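You operate a simulated robot arm through the tools that you are given. There is no shell and no other tool. Be economical: measure what you need, move in short steps, check, and stop when the job is done.

Carry out the task below with a simulated robot arm. There is one attempt and no reset: what you move stays moved.

Task
Fold the hem over, press it flat and turn both clips on to it.
Fine: press with the clapper before clipping; lay the clapper back where it lay.

The check looks at the end state, three seconds after you hand in, the way a careful person would. Anything else that was tipped, shoved, dropped, spilled or broken makes it a failure. Flat cloth is picked up by pressing the open fingertips on it (5 to 10 N) and closing them slowly along it; thin cloth reads only 2 to 8 mm in the jaws.

Robot
A 6-joint arm with a two-finger parallel gripper, fixed in place. Base frame: the origin is at the foot of the arm, x ahead of it, y to its left, z up; the work surface is at about z = 780. Readings come in mm, rad, newtons and seconds.
With the tool pointing down near the work surface it reaches from about 240 to 640 mm from the base axis. Its first joint turns from -1.152 to 1.152 rad. Payload 2.7 kg.
The TCP is the grasp point between the finger pads, 23 mm short of the fingertips. In the tool frame z runs along the fingers and y along their closing line. The gripper opens to 94 mm. The fingers are 38 mm wide and 10 mm thick; the gripper's body (54 by 96 mm) begins 39 mm behind the TCP.
Orientation is that of the tool frame in the base frame, as a unit quaternion [w, x, y, z]. With the fingers straight down and closing along the base's y, the tool's x points along the base's -x, its y along +y and its z along -z.

Tools
- The arm moves only by the tool servo_tool. Its argument "increments" is a list of rows, each a list of 3 entries, a list of its own where there are three numbers: the shift along the tool's x, y, z in m, then the turn, a rotation vector about the tool's x, y, z in rad, then the opening, from 0 (shut) to 1 (fully open). In form: [[[dx, dy, dz], [rx, ry, rz], grip], ...]. A call has 1 to 20 rows; each row is the pose to reach, as a shift and turn from the pose commanded when the call began, along the tool's axes at that moment. Rows are played at 5 a second. More than 50 mm and 0.15 rad between two rows, or a gripper value outside its range, and nothing of the call is played. A pose out of reach is approached as far as the arm can. The call stops where the force on the tool passes 40 N (or 10 N more than at its start, if that is more) or the arm is blocked; 0.2 s more then pass. Each finger travels about 45 mm/s and halts on what it meets, pressing with about 41 N; the grip force reading is that of the motor and also rises with nothing between the fingers. The clock runs only during rows and for 0.2 s after the last one: add rows that repeat a pose to give the fingers time. It gives the time, the measured TCP pose, the force on the tool (base axes), the opening and the grip force at its end, in the units of the frame above (readings bear some noise).
- Cameras (640 x 400 px; columns grow to the right, rows downward): "scene" is fixed at [74.9, -428, 1407.1]; the picture's right is [0.80, -0.60, 0.00], its down [-0.32, -0.44, -0.84] and it looks along [0.50, 0.67, -0.54] (base axes); focal length 312 px, centre (320, 200). "wrist" rides on the gripper at [-39, 0, -44] in the tool frame; the picture's right is [0.00, -1.00, 0.00], its down [0.97, 0.00, -0.24] and it looks along [0.24, 0.00, 0.97] (tool axes); focal length 218 px, centre (320, 200). There is no depth. A picture from a camera that has moved, and an enlarged one, comes with that camera's place and axes in the base frame and with its lens.
- capture(camera): a new picture of that camera. It takes no simulated time.
- inspect(camera, box): a new picture of the part [left, top, right, bottom] of that camera's present view, enlarged. It takes no simulated time.
- finish_job(): hands the job in; it is judged then, once.

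Go step by step. Nothing tells you positions but the pictures and the camera data: compare them with the known pose of the tool, close in by small moves and look again before you grip or let go. The budget is 120 turns and 68 pictures, counting those below and the enlarged ones. Unless the task says otherwise, let go and move clear before handing in, and close with one line.

The tools are called after ">>>" as name(argument=value, ...) on one line, values as JSON. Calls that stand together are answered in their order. servo_tool: Moves the arm, as the interface text tells. Its arguments: {"type":"object","properties":{"increments":{"type":"array","items":{"type":"array"}}},"required":["increments"]} The other tools are called the same way: capture (camera) takes a picture; inspect (camera, box) takes an enlarged picture of a part of a camera's view; finish_job () hands the job in.

At the start:

```text
clock: 0.0
tcp_pos: [431.8, -56.7, 1119.0]
ee_rot: [0.001, 0.0, 1.0, -0.001]
wrist_force: [-0.5, -0.7, -1.1]
grip_width: 94.1
grasp_force: 0.0
```

scene: 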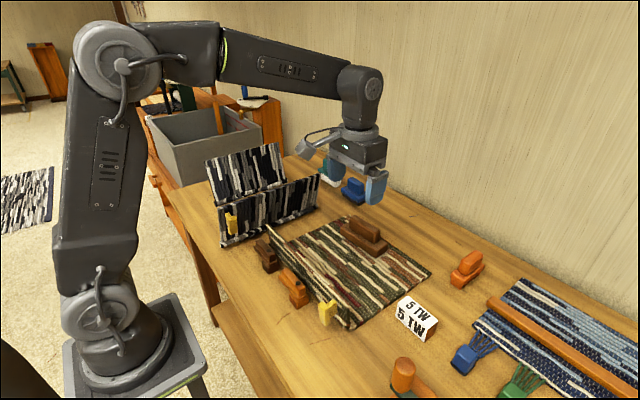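
wrist: 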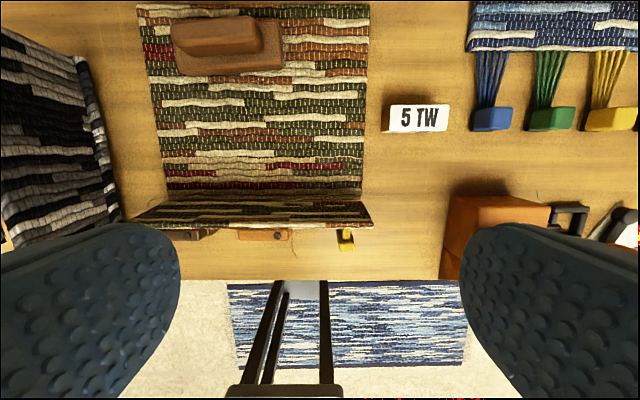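

I see a rug with a hem flap standing up along its near edge, a brown clapper lying on the rug, and turn-clips along the near side. I'll look closer first.

>>> inspect(camera="scene", box=[200, 180, 450, 340])

>>> inspect(camera="wrist", box=[120, 150, 400, 290])

```text
2.50 times, centred on (325, 260) of scene
camera zoom: at [74.9, -428.0, 1407.1], right [0.8, -0.6, 0.0], down [-0.32, -0.44, -0.84], along [0.5, 0.67, -0.54], focal length 780 px, centre (308, 50)
```

zoom: 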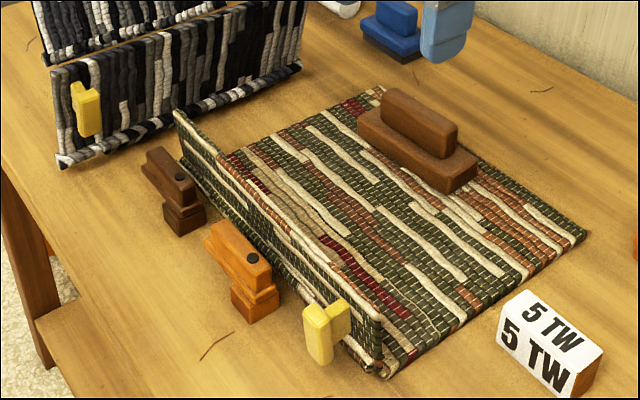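

```text
2.29 times, centred on (260, 220) of wrist
camera zoom: at [469.5, -56.1, 1163.8], right [0.0, -1.0, 0.0], down [-0.97, 0.0, 0.24], along [-0.24, 0.0, -0.97], focal length 499 px, centre (457, 154)
```

zoom: 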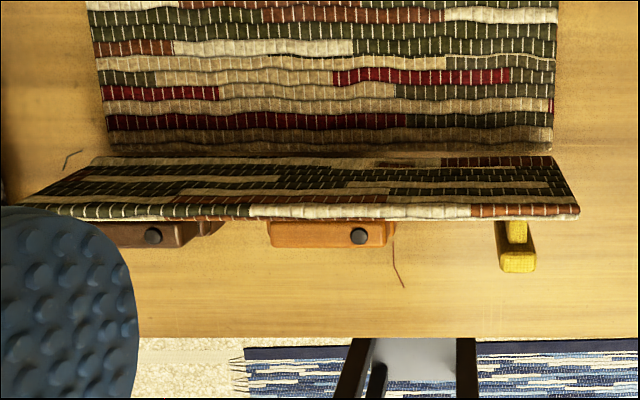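

The flap leans toward the robot (hinge x≈385, top x≈361, z≈873), with the clips near x≈337, y≈10 and 147. I'll move the wrist camera over the clips for a closer look.

>>> servo_tool(increments=[[[0.04, 0.03, 0.03], [0, 0, 0], 0.5], [[0.08, 0.06, 0.06], [0, 0, 0], 0], [[0.12, 0.09, 0.09], [0, 0, 0], 0], [[0.13, 0.12, 0.1], [0, 0, 0], 0], [[0.13, 0.12, 0.1], [0, 0, 0], 0], [[0.13, 0.12, 0.1], [0, 0, 0], 0], [[0.13, 0.12, 0.1], [0, 0, 0], 0]])

>>> capture(camera="wrist")

>>> capture(camera="scene")

```text
refused: row 1 steps farther than a row can; nothing moved
```

```text
63 pictures are left
camera wrist: at [469.5, -56.1, 1163.8], right [0.0, -1.0, 0.0], down [-0.97, 0.0, 0.24], along [-0.24, 0.0, -0.97], focal length 218 px, centre (320, 200)
```

wrist: 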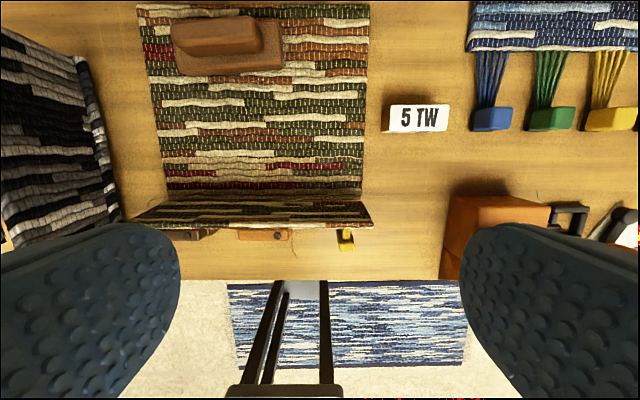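

```text
62 pictures are left
```

scene: 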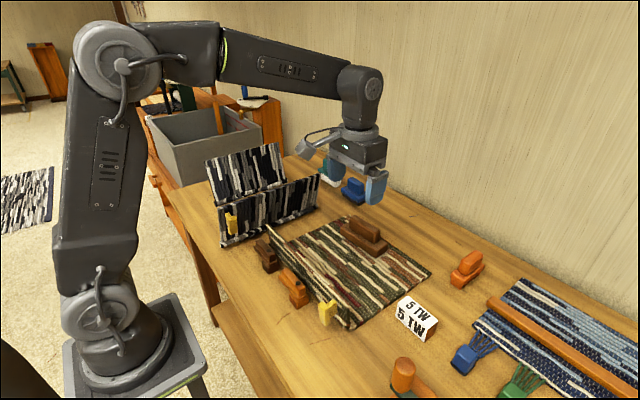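

The step was too long. I'll repeat it with smaller steps.

>>> servo_tool(increments=[[[0.03, 0.02, 0.02], [0, 0, 0], 0.5], [[0.06, 0.04, 0.04], [0, 0, 0], 0.5], [[0.09, 0.06, 0.06], [0, 0, 0], 0.5], [[0.11, 0.09, 0.08], [0, 0, 0], 0.5], [[0.13, 0.12, 0.1], [0, 0, 0], 0.5], [[0.13, 0.12, 0.1], [0, 0, 0], 0.5], [[0.13, 0.12, 0.1], [0, 0, 0], 0.5]])

>>> capture(camera="wrist")

```text
clock: 1.6
tcp_pos: [302.6, 60.0, 1018.5]
ee_rot: [0.002, 0.0, 1.0, -0.001]
wrist_force: [0.5, -0.2, 0.1]
grip_width: 47.0
grasp_force: 0.2
```

```text
61 pictures are left
camera wrist: at [340.9, 61.3, 1063.9], right [0.0, -1.0, 0.0], down [-0.97, 0.0, 0.24], along [-0.24, 0.0, -0.97], focal length 218 px, centre (320, 200)
```

wrist: 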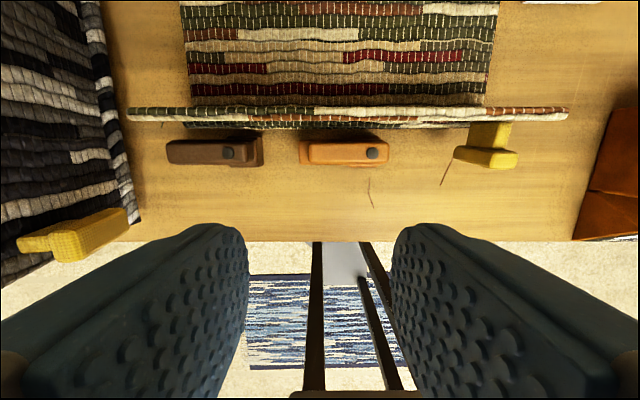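

The clips pivot at about (334, 10) and (334, 150), with tops near z 849 and bars pointing +y. A yellow handle stands at y≈-100. I'll close the fingers and go behind the middle of the flap.

>>> servo_tool(increments=[[[-0.004, -0.01, 0.03], [0, 0, 0], 0], [[-0.008, -0.02, 0.07], [0, 0, 0], 0], [[-0.0124, -0.02, 0.11], [0, 0, 0], 0], [[-0.0124, -0.02, 0.1375], [0, 0, 0], 0], [[-0.0124, -0.02, 0.1375], [0, 0, 0], 0], [[-0.0124, -0.02, 0.1375], [0, 0, 0], 0]])

>>> inspect(camera="scene", box=[220, 160, 470, 320])

```text
clock: 3.0
tcp_pos: [315.5, 43.9, 883.6]
ee_rot: [0.001, 0.001, 1.0, -0.001]
wrist_force: [-0.3, 0.3, -0.6]
grip_width: 0.0
grasp_force: 40.8
```

```text
2.50 times, centred on (345, 240) of scene
camera zoom: at [74.9, -428.0, 1407.1], right [0.8, -0.6, 0.0], down [-0.32, -0.44, -0.84], along [0.5, 0.67, -0.54], focal length 780 px, centre (258, 100)
```

zoom: 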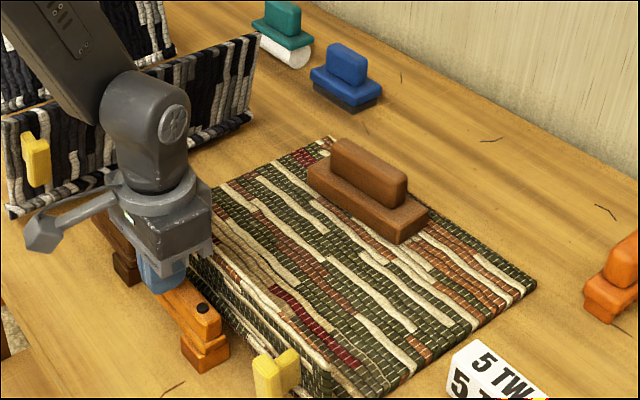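

The fingertips are just behind the flap. I'll push it forward along an arc.

>>> servo_tool(increments=[[[-0.0255, -0.004, 0.0026], [0, 0, 0], 0], [[-0.035, -0.004, 0.0036], [0, 0, 0], 0], [[-0.0435, -0.004, 0.0046], [0, 0, 0], 0], [[-0.052, -0.004, 0.0066], [0, 0, 0], 0], [[-0.0605, -0.004, 0.0086], [0, 0, 0], 0], [[-0.068, -0.004, 0.011], [0, 0, 0], 0], [[-0.0755, -0.004, 0.0136], [0, 0, 0], 0], [[-0.083, -0.004, 0.0196], [0, 0, 0], 0], [[-0.0905, -0.004, 0.0256], [0, 0, 0], 0], [[-0.0955, -0.004, 0.032], [0, 0, 0], 0], [[-0.1005, -0.004, 0.0386], [0, 0, 0], 0]])

>>> inspect(camera="scene", box=[220, 160, 470, 320])

```text
clock: 5.4
tcp_pos: [414.2, 38.3, 842.3]
ee_rot: [0.001, 0.001, 1.0, 0.0]
wrist_force: [-0.7, -0.1, 1.6]
grip_width: 0.1
grasp_force: 41.1
```

```text
2.50 times, centred on (345, 240) of scene
camera zoom: at [74.9, -428.0, 1407.1], right [0.8, -0.6, 0.0], down [-0.32, -0.44, -0.84], along [0.5, 0.67, -0.54], focal length 780 px, centre (258, 100)
```

zoom: 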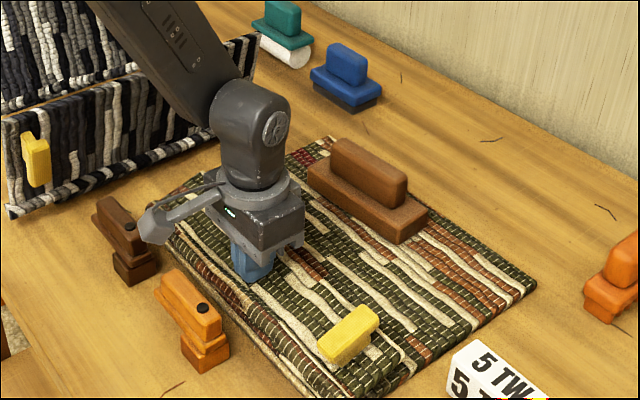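

The flap is well over. I'll continue down in small steps until it lies on the rug.

>>> servo_tool(increments=[[[-0.004, 0, 0.005], [0, 0, 0], 0], [[-0.007, 0, 0.01], [0, 0, 0], 0], [[-0.009, 0, 0.014], [0, 0, 0], 0], [[-0.009, 0, 0.017], [0, 0, 0], 0], [[-0.009, 0, 0.019], [0, 0, 0], 0], [[-0.009, 0, 0.019], [0, 0, 0], 0]])

>>> inspect(camera="scene", box=[220, 160, 470, 320])

```text
clock: 6.6
tcp_pos: [423.1, 39.2, 827.4]
ee_rot: [0.001, 0.0, 1.0, 0.0]
wrist_force: [-3.7, 0.2, 8.4]
grip_width: 0.2
grasp_force: 40.4
stopped in row 5: the force on the tool passed its limit (the readings are from after the stop); the commanded pose is now the measured one
```

```text
2.50 times, centred on (345, 240) of scene
camera zoom: at [74.7, -428.0, 1407.1], right [0.8, -0.6, 0.0], down [-0.32, -0.44, -0.84], along [0.5, 0.67, -0.54], focal length 780 px, centre (258, 100)
```

zoom: 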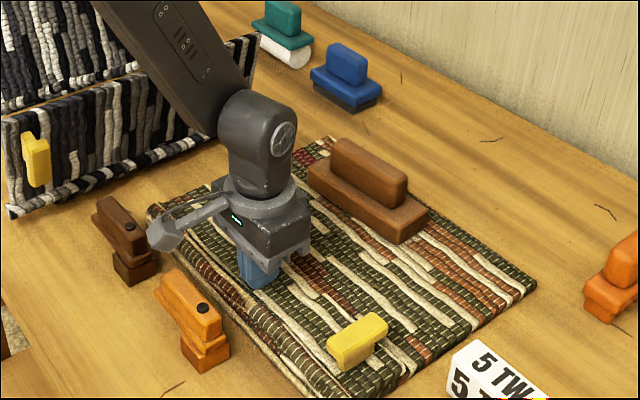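

The force limit was reached with the tips at z≈804, so the flap is down. I'll lift off and check whether it springs back.

>>> servo_tool(increments=[[[0, 0, -0.03], [0, 0, 0], 0], [[0, 0, -0.075], [0, 0, 0], 0], [[0, 0, -0.12], [0, 0, 0], 0], [[0, 0, -0.165], [0, 0, 0], 0], [[-0.03, 0, -0.2], [0, 0, 0], 0.5], [[-0.06, 0, -0.2], [0, 0, 0], 1], [[-0.06, 0, -0.2], [0, 0, 0], 1], [[-0.06, 0, -0.2], [0, 0, 0], 1]])

>>> capture(camera="wrist")

>>> inspect(camera="scene", box=[220, 160, 470, 320])

```text
clock: 8.4
tcp_pos: [483.7, 39.8, 1028.6]
ee_rot: [0.001, 0.0, 1.0, -0.001]
wrist_force: [-0.3, -0.7, -0.9]
grip_width: 85.5
grasp_force: 0.2
```

```text
57 pictures are left
camera wrist: at [522.0, 39.3, 1073.7], right [0.0, -1.0, 0.0], down [-0.97, 0.0, 0.24], along [-0.24, 0.0, -0.97], focal length 218 px, centre (320, 200)
```

wrist: 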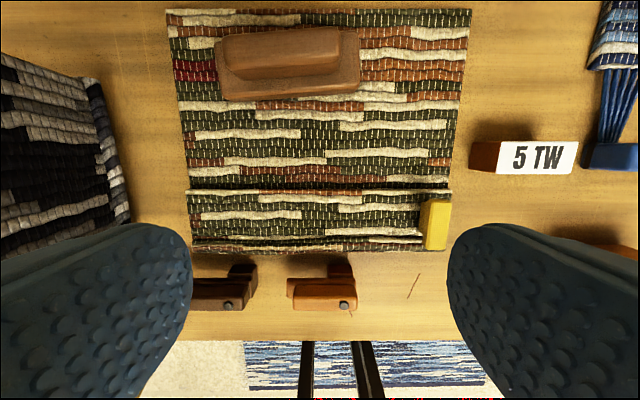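

```text
2.50 times, centred on (345, 240) of scene
camera zoom: at [74.9, -428.0, 1407.1], right [0.8, -0.6, 0.0], down [-0.32, -0.44, -0.84], along [0.5, 0.67, -0.54], focal length 780 px, centre (258, 100)
```

zoom: 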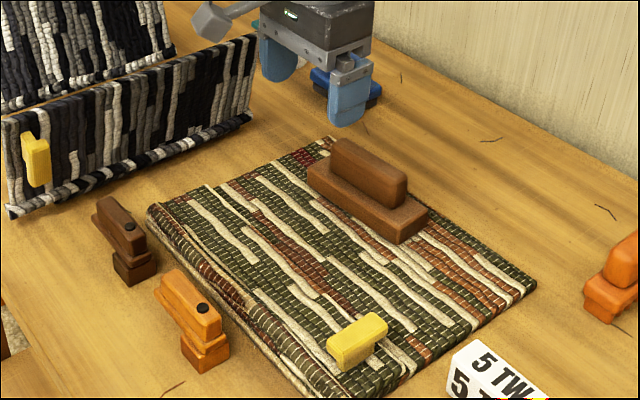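

The hem stays folded, with its edge at x≈470. Next I'll move closer to the clapper and look down on it.

>>> servo_tool(increments=[[[-0.04, 0.02, 0], [0, 0, 0], 1], [[-0.08, 0.038, 0], [0, 0, 0], 1], [[-0.11, 0.038, 0.02], [0, 0, 0], 1], [[-0.11, 0.038, 0.04], [0, 0, 0], 1], [[-0.11, 0.038, 0.04], [0, 0, 0], 1]])

>>> capture(camera="wrist")

>>> inspect(camera="scene", box=[320, 200, 420, 264])

```text
clock: 9.6
tcp_pos: [593.7, 77.7, 987.4]
ee_rot: [0.0, 0.0, 1.0, -0.001]
wrist_force: [0.3, 0.0, 0.0]
grip_width: 94.1
grasp_force: 0.0
```

```text
55 pictures are left
camera wrist: at [632.5, 77.2, 1032.7], right [0.0, -1.0, 0.0], down [-0.97, 0.0, 0.24], along [-0.24, 0.0, -0.97], focal length 218 px, centre (320, 200)
```

wrist: 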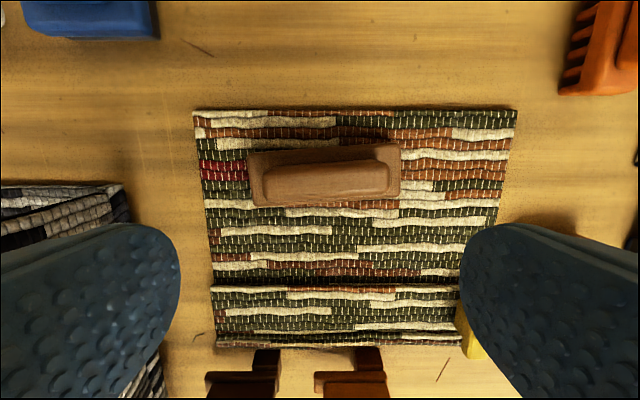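

```text
6.25 times, centred on (370, 232) of scene
camera zoom: at [74.9, -428.0, 1407.1], right [0.8, -0.6, 0.0], down [-0.32, -0.44, -0.84], along [0.5, 0.67, -0.54], focal length 1951 px, centre (8, 0)
```

zoom: 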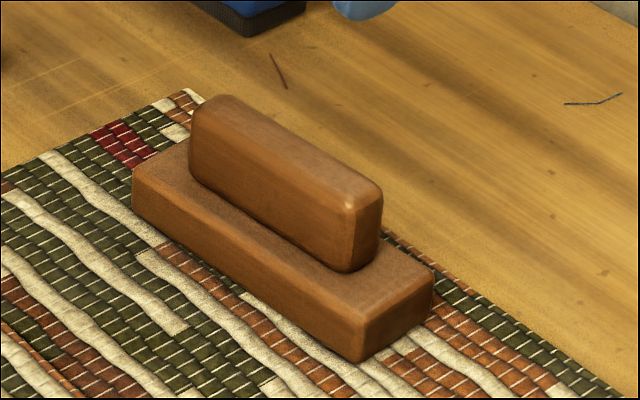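

The clapper's base is about 155×55 mm centred near (602, 73), with its handle about 110×28 mm, top z≈844, yaw about 0.057 rad. I'll turn the gripper to close across the handle.

>>> servo_tool(increments=[[[0, 0, 0], [0, 0, 0.14], 1], [[0, 0, 0], [0, 0, 0.28], 1], [[0, 0, 0], [0, 0, 0.42], 1], [[0, 0, 0], [0, 0, 0.56], 1], [[0, 0, 0], [0, 0, 0.7], 1], [[0, 0, 0], [0, 0, 0.84], 1], [[0, 0, 0], [0, 0, 0.98], 1], [[0, 0, 0], [0, 0, 1.12], 1], [[0, 0, 0], [0, 0, 1.26], 1], [[0, 0, 0], [0, 0, 1.4], 1], [[-0.007, -0.005, 0], [0, 0, 1.513], 1], [[-0.007, -0.005, 0], [0, 0, 1.513], 1], [[-0.007, -0.005, 0], [0, 0, 1.513], 1]])

>>> capture(camera="wrist")

```text
clock: 12.4
tcp_pos: [599.1, 72.1, 988.0]
ee_rot: [0.001, 0.687, 0.726, 0.0]
wrist_force: [-1.0, -0.7, -0.8]
grip_width: 93.9
grasp_force: 0.0
```

```text
53 pictures are left
camera wrist: at [602.1, 33.7, 1031.9], right [-1.0, -0.06, 0.0], down [-0.06, 0.97, 0.24], along [-0.01, 0.24, -0.97], focal length 218 px, centre (320, 200)
```

wrist: 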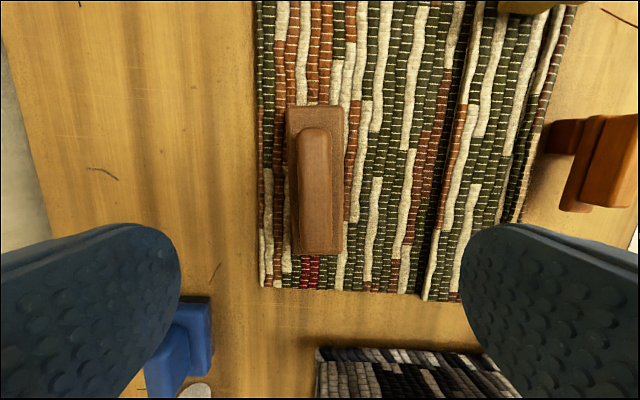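

The handle is roughly aligned. I'll zoom in to check the yaw before going down.

>>> inspect(camera="wrist", box=[240, 90, 400, 270])

```text
2.22 times, centred on (320, 180) of wrist
camera zoom: at [602.1, 33.7, 1031.9], right [-1.0, -0.06, 0.0], down [-0.06, 0.97, 0.24], along [-0.01, 0.24, -0.97], focal length 485 px, centre (320, 244)
```

zoom: 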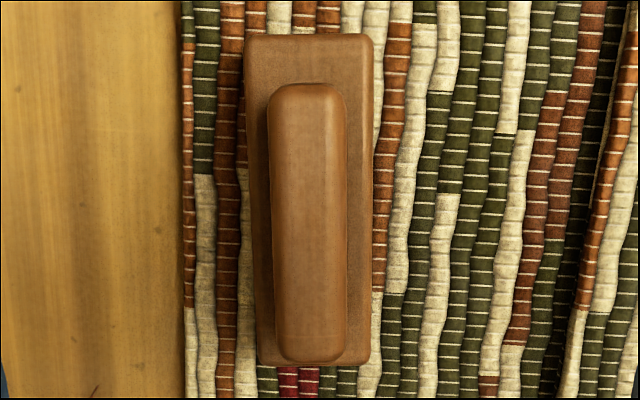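

It is well aligned, so I shift 4 mm along the closing line, descend and grip.

>>> servo_tool(increments=[[[0, 0.0043, 0.04], [0, 0, 0], 1], [[0, 0.0043, 0.08], [0, 0, 0], 1], [[0, 0.0043, 0.11], [0, 0, 0], 1], [[0, 0.0043, 0.13], [0, 0, 0], 1], [[0, 0.0043, 0.146], [0, 0, 0], 1], [[0, 0.0043, 0.146], [0, 0, 0], 1]])

>>> inspect(camera="scene", box=[300, 160, 440, 260])

>>> capture(camera="wrist")

```text
clock: 13.8
tcp_pos: [605.9, 72.5, 842.0]
ee_rot: [0.001, 0.686, 0.727, 0.0]
wrist_force: [-0.7, 0.6, 0.0]
grip_width: 94.2
grasp_force: 0.1
```

```text
4.00 times, centred on (370, 210) of scene
camera zoom: at [74.9, -428.0, 1407.1], right [0.8, -0.6, 0.0], down [-0.32, -0.44, -0.84], along [0.5, 0.67, -0.54], focal length 1249 px, centre (120, 160)
```

zoom: 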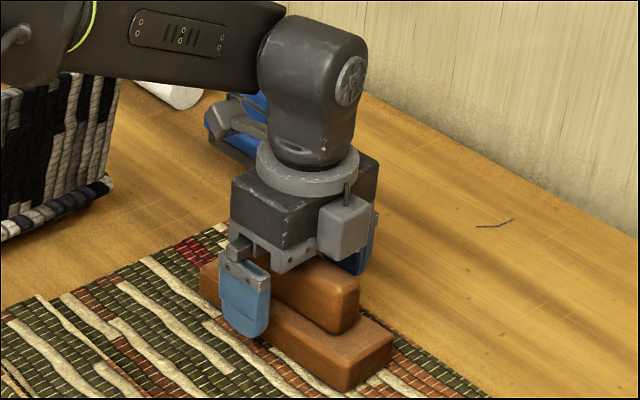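

```text
50 pictures are left
camera wrist: at [607.7, 34.1, 886.5], right [-1.0, -0.06, 0.0], down [-0.06, 0.97, 0.24], along [-0.01, 0.24, -0.97], focal length 218 px, centre (320, 200)
```

wrist: 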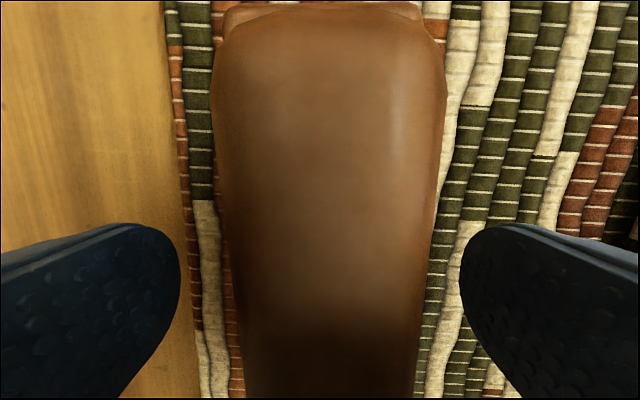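

The handle sits centred between the fingers with no contact on the base. Closing now.

>>> servo_tool(increments=[[[0, -0.001, 0], [0, 0, 0], 0.7], [[0, -0.001, 0], [0, 0, 0], 0.5], [[0, -0.001, 0], [0, 0, 0], 0.35], [[0, -0.001, 0], [0, 0, 0], 0.2], [[0, -0.001, 0], [0, 0, 0], 0], [[0, -0.001, 0], [0, 0, 0], 0], [[0, -0.001, 0], [0, 0, 0], 0], [[0, -0.001, 0], [0, 0, 0], 0]])

```text
clock: 15.6
tcp_pos: [605.0, 71.1, 841.3]
ee_rot: [0.001, 0.687, 0.727, 0.001]
wrist_force: [-0.7, 0.5, 1.1]
grip_width: 54.5
grasp_force: 40.7
```

The jaws stopped at 54.5 mm, which matches the base rather than the handle. I'll look before going on.

>>> inspect(camera="scene", box=[330, 200, 410, 260])

>>> capture(camera="wrist")

```text
6.67 times, centred on (370, 230) of scene
camera zoom: at [74.9, -428.0, 1407.1], right [0.8, -0.6, 0.0], down [-0.32, -0.44, -0.84], along [0.5, 0.67, -0.54], focal length 2081 px, centre (-13, 0)
```

zoom: 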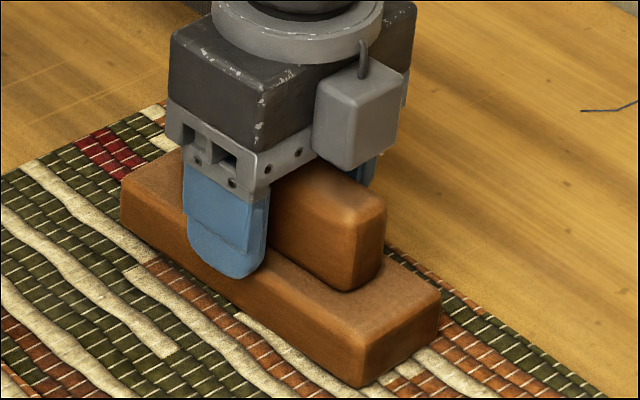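

```text
48 pictures are left
camera wrist: at [606.3, 33.7, 886.4], right [-1.0, -0.06, 0.0], down [-0.06, 0.97, 0.24], along [-0.01, 0.24, -0.97], focal length 218 px, centre (320, 200)
```

wrist: 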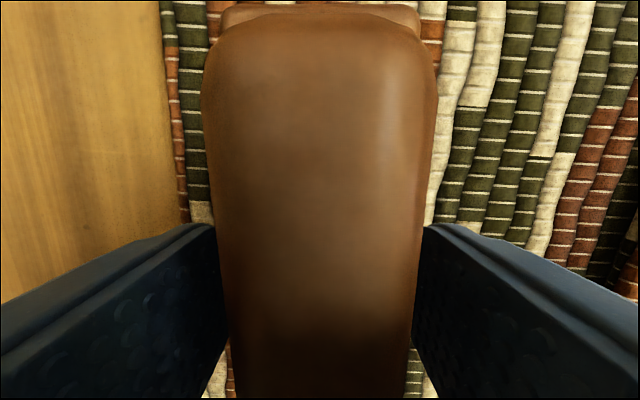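

The tips caught the top of the base, which is higher than I estimated. I'll open, raise 11 mm and close on the handle.

>>> servo_tool(increments=[[[0, 0, 0], [0, 0, 0], 0.75], [[0, 0, 0], [0, 0, 0], 0.75], [[0, 0, -0.011], [0, 0, 0], 0.75], [[0, 0, -0.011], [0, 0, 0], 0.75], [[0, 0, -0.011], [0, 0, 0], 0.5], [[0, 0, -0.011], [0, 0, 0], 0.4], [[0, 0, -0.011], [0, 0, 0], 0.3], [[0, 0, -0.011], [0, 0, 0], 0.2], [[0, 0, -0.011], [0, 0, 0], 0], [[0, 0, -0.011], [0, 0, 0], 0], [[0, 0, -0.011], [0, 0, 0], 0]])

>>> inspect(camera="scene", box=[330, 200, 410, 260])

```text
clock: 18.0
tcp_pos: [604.9, 72.7, 852.8]
ee_rot: [0.001, 0.687, 0.727, 0.0]
wrist_force: [-1.8, 0.1, 2.3]
grip_width: 27.8
grasp_force: 40.8
```

```text
6.67 times, centred on (370, 230) of scene
camera zoom: at [74.8, -428.0, 1407.1], right [0.8, -0.6, 0.0], down [-0.32, -0.44, -0.84], along [0.5, 0.67, -0.54], focal length 2081 px, centre (-13, 0)
```

zoom: 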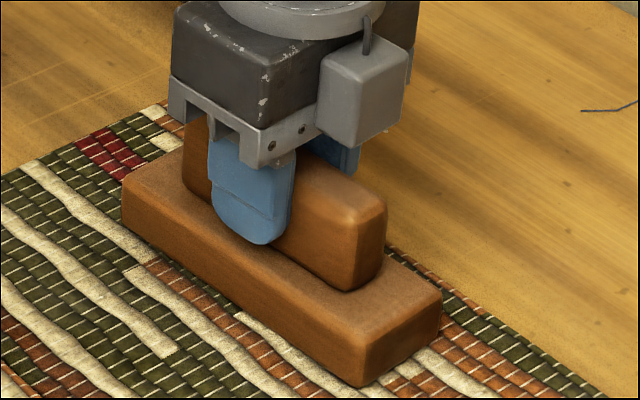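

The handle is now held at 27.8 mm; I note the resting pose as (604.9, 72.7, 852.8). Now lift and carry it over the left part of the hem, squaring it to the hem.

>>> servo_tool(increments=[[[0, 0, -0.02], [0, 0, 0], 0], [[0, 0, -0.05], [0, 0, 0], 0], [[0, 0, -0.08], [0, 0, 0], 0], [[0.01, -0.03, -0.08], [0, 0, 0.02], 0], [[0.025, -0.065, -0.08], [0, 0, 0.04], 0], [[0.04, -0.105, -0.08], [0, 0, 0.057], 0], [[0.052, -0.145, -0.08], [0, 0, 0.057], 0], [[0.0624, -0.1766, -0.08], [0, 0, 0.057], 0], [[0.0624, -0.1766, -0.08], [0, 0, 0.057], 0], [[0.0624, -0.1766, -0.08], [0, 0, 0.057], 0]])

>>> capture(camera="wrist")

>>> inspect(camera="scene", box=[220, 160, 470, 320])

```text
clock: 20.2
tcp_pos: [424.9, 124.4, 931.7]
ee_rot: [0.001, 0.707, 0.707, 0.0]
wrist_force: [0.3, 0.1, -2.8]
grip_width: 27.9
grasp_force: 40.9
```

```text
46 pictures are left
camera wrist: at [423.7, 85.9, 976.2], right [-1.0, 0.0, 0.0], down [0.0, 0.97, 0.24], along [0.0, 0.24, -0.97], focal length 218 px, centre (320, 200)
```

wrist: 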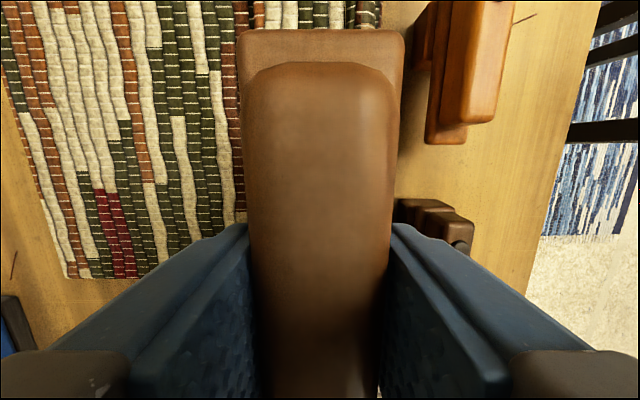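

```text
2.50 times, centred on (345, 240) of scene
camera zoom: at [75.0, -428.0, 1407.1], right [0.8, -0.6, 0.0], down [-0.32, -0.44, -0.84], along [0.5, 0.67, -0.54], focal length 780 px, centre (258, 100)
```

zoom: 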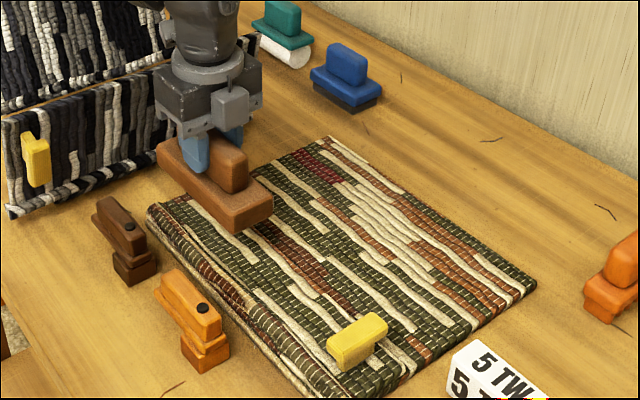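

The clapper is squared over the left part of the hem. I lower it and press.

>>> servo_tool(increments=[[[0, 0, 0.03], [0, 0, 0], 0], [[0, 0, 0.05], [0, 0, 0], 0], [[0, 0, 0.056], [0, 0, 0], 0], [[0, 0, 0.06], [0, 0, 0], 0], [[0, 0, 0.063], [0, 0, 0], 0], [[0, 0, 0.066], [0, 0, 0], 0], [[0, 0, 0.069], [0, 0, 0], 0], [[0, 0, 0.072], [0, 0, 0], 0], [[0, 0, 0.074], [0, 0, 0], 0], [[0, 0, 0.076], [0, 0, 0], 0]])

>>> inspect(camera="scene", box=[220, 160, 470, 320])

```text
clock: 21.9
tcp_pos: [425.0, 124.8, 865.3]
ee_rot: [0.001, 0.707, 0.707, 0.0]
wrist_force: [-4.1, -1.1, 7.8]
grip_width: 27.9
grasp_force: 40.5
stopped in row 8: the force on the tool passed its limit (the readings are from after the stop); the commanded pose is now the measured one
```

```text
2.50 times, centred on (345, 240) of scene
camera zoom: at [74.7, -428.1, 1407.0], right [0.8, -0.6, 0.0], down [-0.32, -0.44, -0.84], along [0.5, 0.67, -0.54], focal length 780 px, centre (258, 100)
```

zoom: 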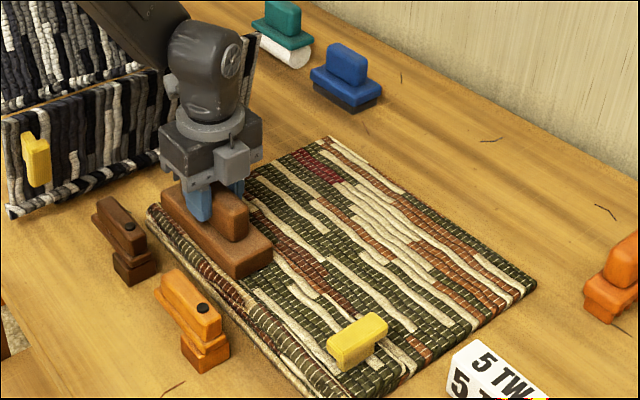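

Contact made, force limit reached at first. I hold a gentler, sustained press there.

>>> servo_tool(increments=[[[0, 0, 0.0015], [0, 0, 0], 0], [[0, 0, 0.002], [0, 0, 0], 0], [[0, 0, 0.0025], [0, 0, 0], 0], [[0, 0, 0.0025], [0, 0, 0], 0], [[0, 0, 0.0025], [0, 0, 0], 0], [[0, 0, 0.0025], [0, 0, 0], 0], [[0, 0, 0.0025], [0, 0, 0], 0], [[0, 0, 0.0025], [0, 0, 0], 0]])

```text
clock: 22.6
tcp_pos: [425.1, 124.7, 865.9]
ee_rot: [0.001, 0.706, 0.708, 0.0]
wrist_force: [-5.7, -1.9, 7.5]
grip_width: 27.7
grasp_force: 41.1
stopped in row 3: the force on the tool passed its limit (the readings are from after the stop); the commanded pose is now the measured one
```

It is stiff, so I'll press with a smaller offset and dwell.

>>> servo_tool(increments=[[[0, 0, 0.0007], [0, 0, 0], 0], [[0, 0, 0.0012], [0, 0, 0], 0], [[0, 0, 0.0012], [0, 0, 0], 0], [[0, 0, 0.0012], [0, 0, 0], 0], [[0, 0, 0.0012], [0, 0, 0], 0], [[0, 0, 0.0012], [0, 0, 0], 0], [[0, 0, 0.0012], [0, 0, 0], 0]])

```text
clock: 23.6
tcp_pos: [424.6, 124.7, 865.5]
ee_rot: [0.001, 0.706, 0.708, 0.001]
wrist_force: [-4.9, -2.8, 7.1]
grip_width: 28.0
grasp_force: 41.1
stopped in row 4: the force on the tool passed its limit (the readings are from after the stop); the commanded pose is now the measured one
```

That region has been pressed firmly several times. Now lift and press the right part, centre y≈4, staying clear of the yellow handle.

>>> servo_tool(increments=[[[0, 0, -0.03], [0, 0, 0], 0], [[-0.04, 0, -0.035], [0, 0, 0], 0], [[-0.08, 0, -0.035], [0, 0, 0], 0], [[-0.12, 0, -0.035], [0, 0, 0], 0], [[-0.12, 0, -0.03], [0, 0, 0], 0], [[-0.12, 0, -0.015], [0, 0, 0], 0], [[-0.12, 0, -0.008], [0, 0, 0], 0], [[-0.12, 0, -0.003], [0, 0, 0], 0], [[-0.12, 0, 0], [0, 0, 0], 0], [[-0.12, 0, 0.001], [0, 0, 0], 0], [[-0.12, 0, 0.002], [0, 0, 0], 0], [[-0.12, 0, 0.003], [0, 0, 0], 0], [[-0.12, 0, 0.004], [0, 0, 0], 0], [[-0.12, 0, 0.005], [0, 0, 0], 0]])

>>> inspect(camera="scene", box=[220, 160, 470, 320])

```text
clock: 26.1
tcp_pos: [425.4, 5.4, 865.0]
ee_rot: [0.001, 0.706, 0.708, 0.0]
wrist_force: [-5.2, -1.2, 7.4]
grip_width: 27.9
grasp_force: 41.0
stopped in row 12: the force on the tool passed its limit (the readings are from after the stop); the commanded pose is now the measured one
```

```text
2.50 times, centred on (345, 240) of scene
camera zoom: at [74.7, -428.0, 1407.1], right [0.8, -0.6, 0.0], down [-0.32, -0.44, -0.84], along [0.5, 0.67, -0.54], focal length 780 px, centre (258, 100)
```

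zoom: 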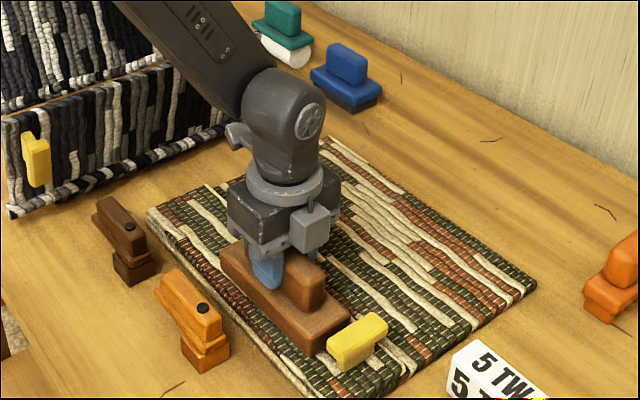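

Pressed there too. I'll dwell once more, then lift straight up and view the hem.

>>> servo_tool(increments=[[[0, 0, 0.0004], [0, 0, 0], 0], [[0, 0, 0.0006], [0, 0, 0], 0], [[0, 0, 0.0006], [0, 0, 0], 0], [[0, 0, 0.0006], [0, 0, 0], 0], [[0, 0, 0.0006], [0, 0, 0], 0], [[0, 0, 0.0006], [0, 0, 0], 0]])

>>> servo_tool(increments=[[[0, 0, -0.03], [0, 0, 0], 0], [[0, 0, -0.065], [0, 0, 0], 0], [[0.02, 0.04, -0.065], [0, 0, 0], 0], [[0.04, 0.08, -0.065], [0, 0, -0.02], 0], [[0.055, 0.12, -0.065], [0, 0, -0.04], 0], [[0.067, 0.15, -0.065], [0, 0, -0.057], 0], [[0.067, 0.18, -0.065], [0, 0, -0.057], 0], [[0.067, 0.18, -0.065], [0, 0, -0.057], 0], [[0.067, 0.18, -0.065], [0, 0, -0.057], 0]])

>>> inspect(camera="scene", box=[220, 160, 470, 320])

```text
clock: 27.5
tcp_pos: [426.0, 4.7, 864.4]
ee_rot: [0.002, 0.707, 0.707, 0.001]
wrist_force: [-14.7, 4.8, 33.9]
grip_width: 27.9
grasp_force: 41.0
```

```text
clock: 29.5
tcp_pos: [604.5, 72.1, 929.6]
ee_rot: [0.002, 0.686, 0.728, 0.0]
wrist_force: [0.2, -0.4, -3.7]
grip_width: 27.7
grasp_force: 41.2
```

```text
2.50 times, centred on (345, 240) of scene
camera zoom: at [75.0, -428.0, 1407.1], right [0.8, -0.6, 0.0], down [-0.32, -0.44, -0.84], along [0.5, 0.67, -0.54], focal length 780 px, centre (258, 100)
```

zoom: 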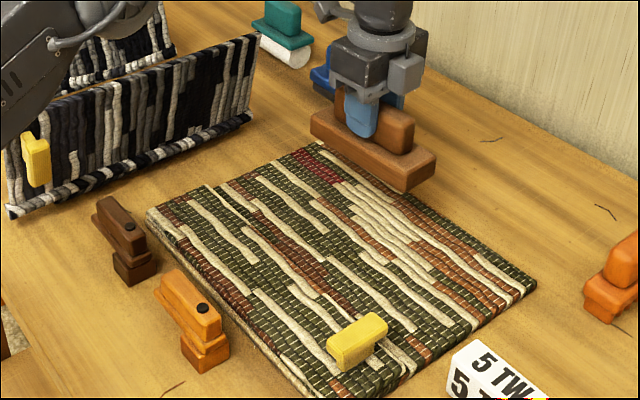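

The hem now lies flat and the clapper hangs above its old place. I lower it to its former pose.

>>> servo_tool(increments=[[[0, 0, 0.03], [0, 0, 0], 0], [[0, 0, 0.055], [0, 0, 0], 0], [[0, 0, 0.068], [0, 0, 0], 0], [[0, 0, 0.073], [0, 0, 0], 0], [[0, 0, 0.0755], [0, 0, 0], 0], [[0, 0, 0.0765], [0, 0, 0], 0], [[0, 0, 0.0765], [0, 0, 0], 0]])

>>> inspect(camera="scene", box=[330, 200, 410, 260])

```text
clock: 31.1
tcp_pos: [607.3, 71.7, 853.4]
ee_rot: [0.003, 0.686, 0.727, -0.001]
wrist_force: [-0.5, -0.6, -1.8]
grip_width: 27.9
grasp_force: 41.2
```

```text
6.67 times, centred on (370, 230) of scene
camera zoom: at [75.0, -428.0, 1407.1], right [0.8, -0.6, 0.0], down [-0.32, -0.44, -0.84], along [0.5, 0.67, -0.54], focal length 2081 px, centre (-13, 0)
```

zoom: 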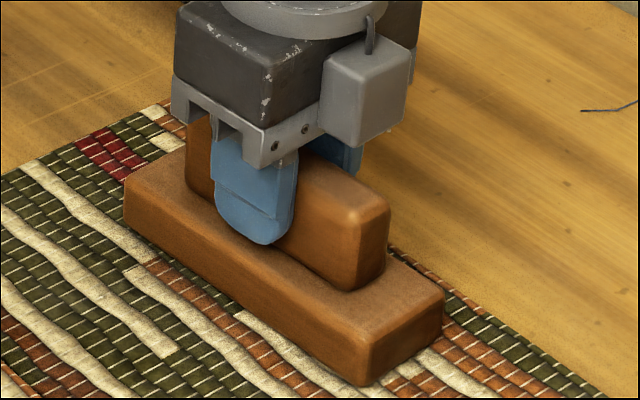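

It is 2 mm too far in x and just above the rug. I'll correct, set it down and open.

>>> servo_tool(increments=[[[0.0008, -0.0022, 0], [0, 0, 0], 0], [[0.0008, -0.0022, 0.0006], [0, 0, 0], 0], [[0.0008, -0.0022, 0.0014], [0, 0, 0], 0], [[0.0008, -0.0022, 0.0014], [0, 0, 0], 0]])

```text
clock: 32.1
tcp_pos: [604.5, 73.5, 852.8]
ee_rot: [0.002, 0.686, 0.727, 0.0]
wrist_force: [-1.2, 1.2, 7.3]
grip_width: 28.1
grasp_force: 40.9
```

It's seated on the rug. Opening to about 55 mm and rising.

>>> servo_tool(increments=[[[0, 0, -0.0005], [0, 0, 0], 0.4], [[0, 0, -0.0005], [0, 0, 0], 0.6], [[0, 0, -0.0005], [0, 0, 0], 0.6], [[0, 0, -0.03], [0, 0, 0], 0.6], [[0, 0, -0.07], [0, 0, 0], 0.6], [[0, 0, -0.11], [0, 0, 0], 0.6], [[0, 0, -0.14], [0, 0, 0], 0.6], [[0, 0, -0.14], [0, 0, 0], 1]])

>>> inspect(camera="scene", box=[320, 200, 420, 264])

>>> inspect(camera="scene", box=[235, 220, 360, 330])

```text
clock: 33.9
tcp_pos: [604.1, 74.5, 991.9]
ee_rot: [0.001, 0.686, 0.727, -0.001]
wrist_force: [0.6, -0.7, 0.5]
grip_width: 91.5
grasp_force: 0.1
```

```text
6.25 times, centred on (370, 232) of scene
camera zoom: at [74.9, -428.0, 1407.1], right [0.8, -0.6, 0.0], down [-0.32, -0.44, -0.84], along [0.5, 0.67, -0.54], focal length 1951 px, centre (8, 0)
```

zoom: 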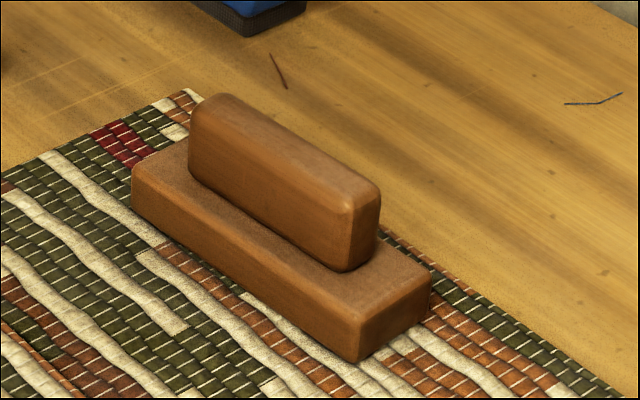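

```text
3.64 times, centred on (298, 275) of scene
camera zoom: at [74.9, -428.0, 1407.1], right [0.8, -0.6, 0.0], down [-0.32, -0.44, -0.84], along [0.5, 0.67, -0.54], focal length 1135 px, centre (402, -73)
```

zoom: 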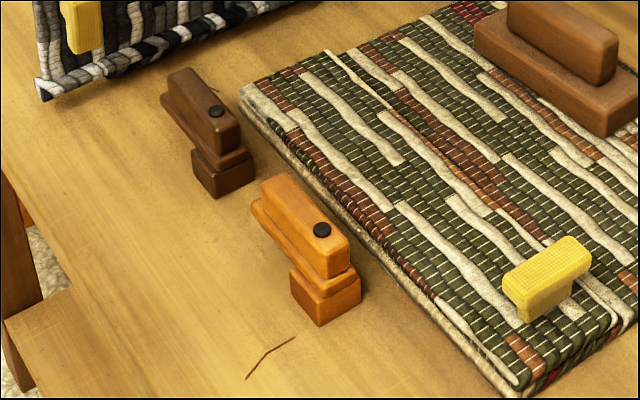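

The clapper is back where it lay, to within about a millimetre. I now return the gripper to its first orientation and move behind the orange clip, fingers closed.

>>> servo_tool(increments=[[[0.0005, -0.026, 0], [0, 0, -0.126], 0.5], [[0.001, -0.052, 0], [0, 0, -0.252], 0], [[0.0015, -0.078, 0], [0, 0, -0.378], 0], [[0.002, -0.105, 0], [0, 0, -0.504], 0], [[0.0025, -0.131, 0], [0, 0, -0.63], 0], [[0.003, -0.157, 0], [0, 0, -0.756], 0], [[0.0035, -0.183, 0], [0, 0, -0.882], 0], [[0.004, -0.209, 0], [0, 0, -1.008], 0], [[0.0045, -0.235, 0], [0, 0, -1.134], 0], [[0.005, -0.262, 0], [0, 0, -1.26], 0], [[0.0055, -0.288, 0], [0, 0, -1.387], 0], [[0.0062, -0.314, 0], [0, 0, -1.513], 0], [[0.0062, -0.314, 0], [0, 0, -1.513], 0], [[0.0062, -0.314, 0], [0, 0, -1.513], 0]])

>>> capture(camera="wrist")

```text
clock: 36.9
tcp_pos: [289.0, 60.0, 992.1]
ee_rot: [0.002, -0.002, 1.0, -0.001]
wrist_force: [-1.0, -0.7, -0.4]
grip_width: 0.0
grasp_force: 40.5
```

```text
38 pictures are left
camera wrist: at [327.2, 59.9, 1036.4], right [0.0, -1.0, 0.0], down [-0.97, 0.0, 0.24], along [-0.24, 0.0, -0.97], focal length 218 px, centre (320, 200)
```

wrist: 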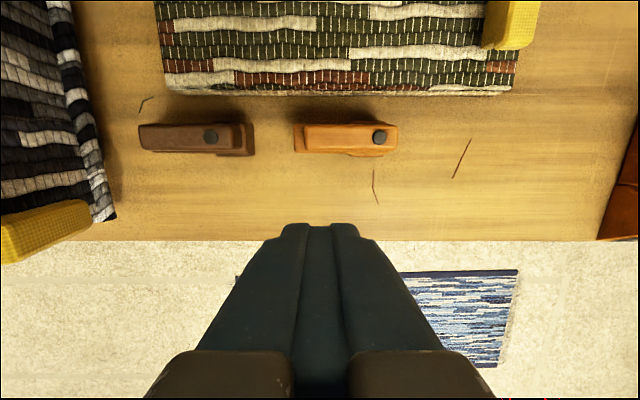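

I have a clear view: orange pivot (334, 10), bar tip y≈80; brown pivot (334, 149). I'll descend behind the orange bar.

>>> servo_tool(increments=[[[0.002, 0.002, 0.04], [0, 0, 0], 0], [[0.002, 0.002, 0.085], [0, 0, 0], 0], [[0.002, 0.002, 0.12], [0, 0, 0], 0], [[0.002, 0.002, 0.145], [0, 0, 0], 0], [[0.002, 0.002, 0.145], [0, 0, 0], 0]])

>>> inspect(camera="scene", box=[235, 220, 360, 330])

```text
clock: 38.1
tcp_pos: [287.5, 60.8, 844.0]
ee_rot: [0.001, -0.001, 1.0, -0.001]
wrist_force: [0.3, 0.7, -0.2]
grip_width: 0.0
grasp_force: 41.1
```

```text
3.64 times, centred on (298, 275) of scene
camera zoom: at [74.9, -428.0, 1407.1], right [0.8, -0.6, 0.0], down [-0.32, -0.44, -0.84], along [0.5, 0.67, -0.54], focal length 1135 px, centre (402, -73)
```

zoom: 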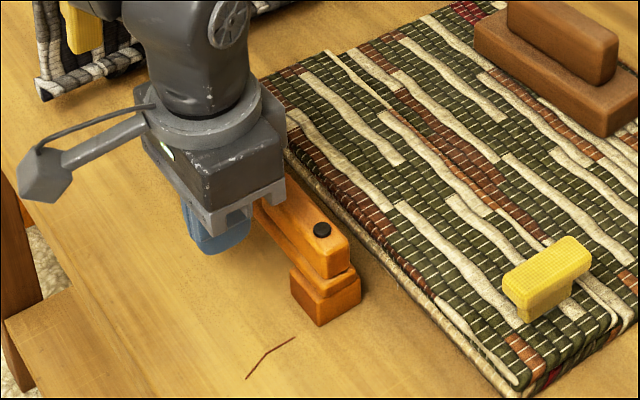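

The fingertips are level with the bar. I'll push it through the first 30°.

>>> servo_tool(increments=[[[-0.01, 0.001, 0], [0, 0, 0], 0], [[-0.0165, 0.001, 0], [0, 0, 0], 0], [[-0.022, 0.002, 0], [0, 0, 0], 0], [[-0.0277, 0.0024, 0], [0, 0, 0], 0], [[-0.0335, 0.0018, 0], [0, 0, 0], 0], [[-0.039, 0.0009, 0], [0, 0, 0], 0]])

>>> inspect(camera="scene", box=[235, 220, 360, 330])

>>> capture(camera="wrist")

```text
clock: 39.5
tcp_pos: [328.0, 63.6, 845.9]
ee_rot: [0.001, -0.001, 1.0, -0.001]
wrist_force: [-1.5, 0.3, 0.6]
grip_width: 0.2
grasp_force: 41.4
```

```text
3.64 times, centred on (298, 275) of scene
camera zoom: at [74.9, -428.0, 1407.1], right [0.8, -0.6, 0.0], down [-0.32, -0.44, -0.84], along [0.5, 0.67, -0.54], focal length 1135 px, centre (402, -73)
```

zoom: 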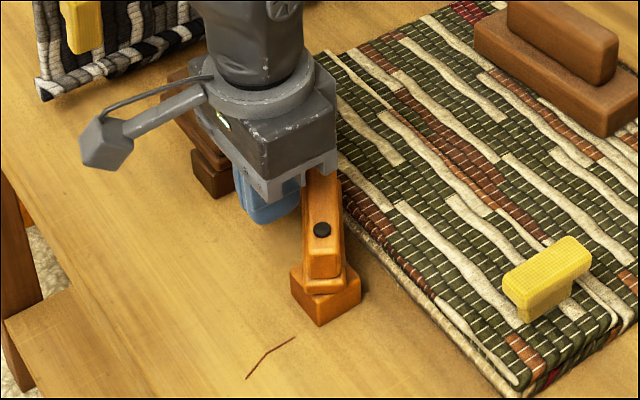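

```text
35 pictures are left
camera wrist: at [365.8, 63.9, 890.3], right [0.0, -1.0, 0.0], down [-0.97, 0.0, 0.24], along [-0.24, 0.0, -0.97], focal length 218 px, centre (320, 200)
```

wrist: 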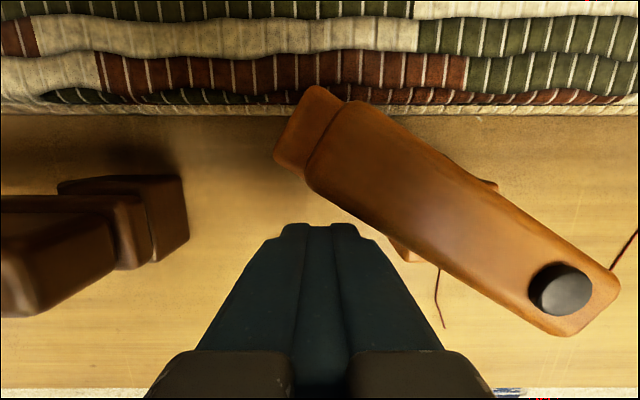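

The bar turns freely and the post stays put. I'll continue the arc to 90°.

>>> servo_tool(increments=[[[-0.0045, -0.003, 0], [0, 0, 0], 0], [[-0.009, -0.006, 0], [0, 0, 0], 0], [[-0.0135, -0.0095, 0], [0, 0, 0], 0], [[-0.018, -0.013, 0], [0, 0, 0], 0], [[-0.022, -0.0175, 0], [0, 0, 0], 0], [[-0.025, -0.022, 0], [0, 0, 0], 0], [[-0.027, -0.027, 0], [0, 0, 0], 0], [[-0.029, -0.0326, 0], [0, 0, 0], 0]])

>>> inspect(camera="scene", box=[235, 220, 360, 330])

>>> capture(camera="wrist")

```text
clock: 41.3
tcp_pos: [355.1, 34.3, 845.9]
ee_rot: [0.001, -0.001, 1.0, 0.0]
wrist_force: [-9.0, 35.4, 0.5]
grip_width: 0.0
grasp_force: 41.0
```

```text
3.64 times, centred on (298, 275) of scene
camera zoom: at [74.7, -427.1, 1407.4], right [0.8, -0.6, 0.0], down [-0.32, -0.44, -0.84], along [0.5, 0.67, -0.54], focal length 1135 px, centre (402, -73)
```

zoom: 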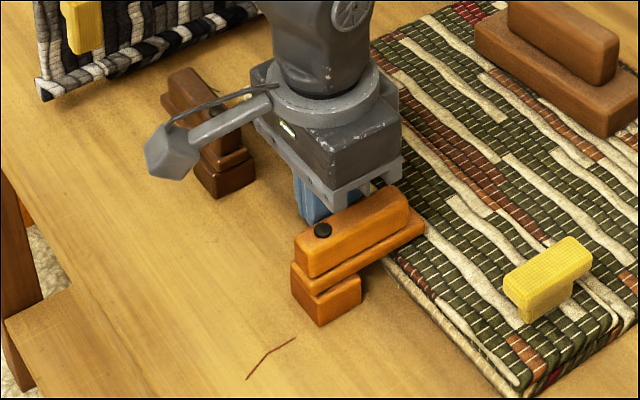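

```text
33 pictures are left
camera wrist: at [393.6, 33.9, 890.4], right [0.0, -1.0, 0.0], down [-0.97, 0.0, 0.24], along [-0.24, 0.0, -0.97], focal length 218 px, centre (320, 200)
```

wrist: 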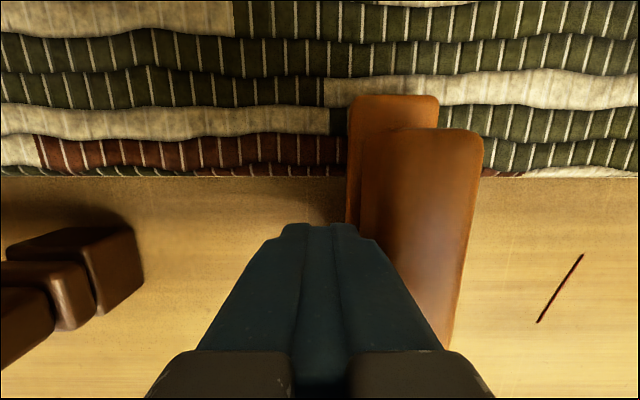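

The orange clip is at its stop over the hem. Near the brown clip another piece's yellow handle sits close by (about x 277, y 210 or more), so I'll back off, rise, turn the gripper 90° and plan to push the brown bar with one finger from above.

>>> servo_tool(increments=[[[0, 0.012, 0], [0, 0, 0], 0], [[0, 0.025, 0], [0, 0, 0], 0], [[0, 0.025, -0.04], [0, 0, 0], 0], [[0, 0.025, -0.085], [0, 0, 0], 0], [[-0.01, 0.04, -0.13], [0, 0, 0], 0.3], [[-0.02, 0.06, -0.16], [0, 0, 0.14], 1], [[-0.02, 0.08, -0.16], [0, 0, 0.28], 1], [[-0.02, 0.09, -0.16], [0, 0, 0.42], 1], [[-0.02, 0.1, -0.16], [0, 0, 0.56], 1], [[-0.02, 0.1, -0.16], [0, 0, 0.7], 1], [[-0.02, 0.1, -0.16], [0, 0, 0.84], 1], [[-0.02, 0.1, -0.16], [0, 0, 0.98], 1], [[-0.02, 0.1, -0.16], [0, 0, 1.12], 1], [[-0.02, 0.1, -0.16], [0, 0, 1.26], 1], [[-0.02, 0.1, -0.16], [0, 0, 1.4], 1], [[-0.02, 0.1, -0.16], [0, 0, 1.5], 1], [[-0.02, 0.1, -0.16], [0, 0, 1.571], 1], [[-0.02, 0.1, -0.16], [0, 0, 1.571], 1], [[-0.02, 0.1, -0.16], [0, 0, 1.571], 1]])

>>> capture(camera="wrist")

>>> capture(camera="scene")

```text
clock: 45.3
tcp_pos: [374.3, 131.5, 1005.6]
ee_rot: [0.001, 0.707, 0.707, 0.0]
wrist_force: [0.6, -0.6, 0.0]
grip_width: 93.9
grasp_force: 0.1
```

```text
32 pictures are left
camera wrist: at [374.5, 91.9, 1050.7], right [-1.0, 0.0, 0.0], down [0.0, 0.97, 0.24], along [0.0, 0.24, -0.97], focal length 218 px, centre (320, 200)
```

wrist: 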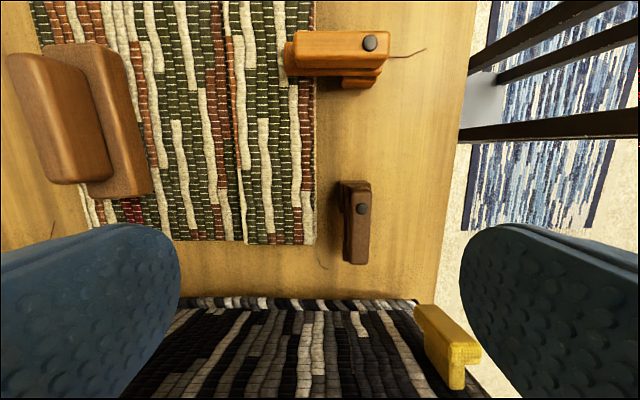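

```text
31 pictures are left
```

scene: 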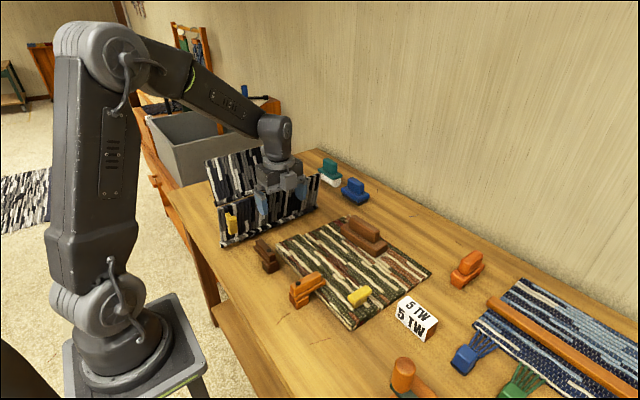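

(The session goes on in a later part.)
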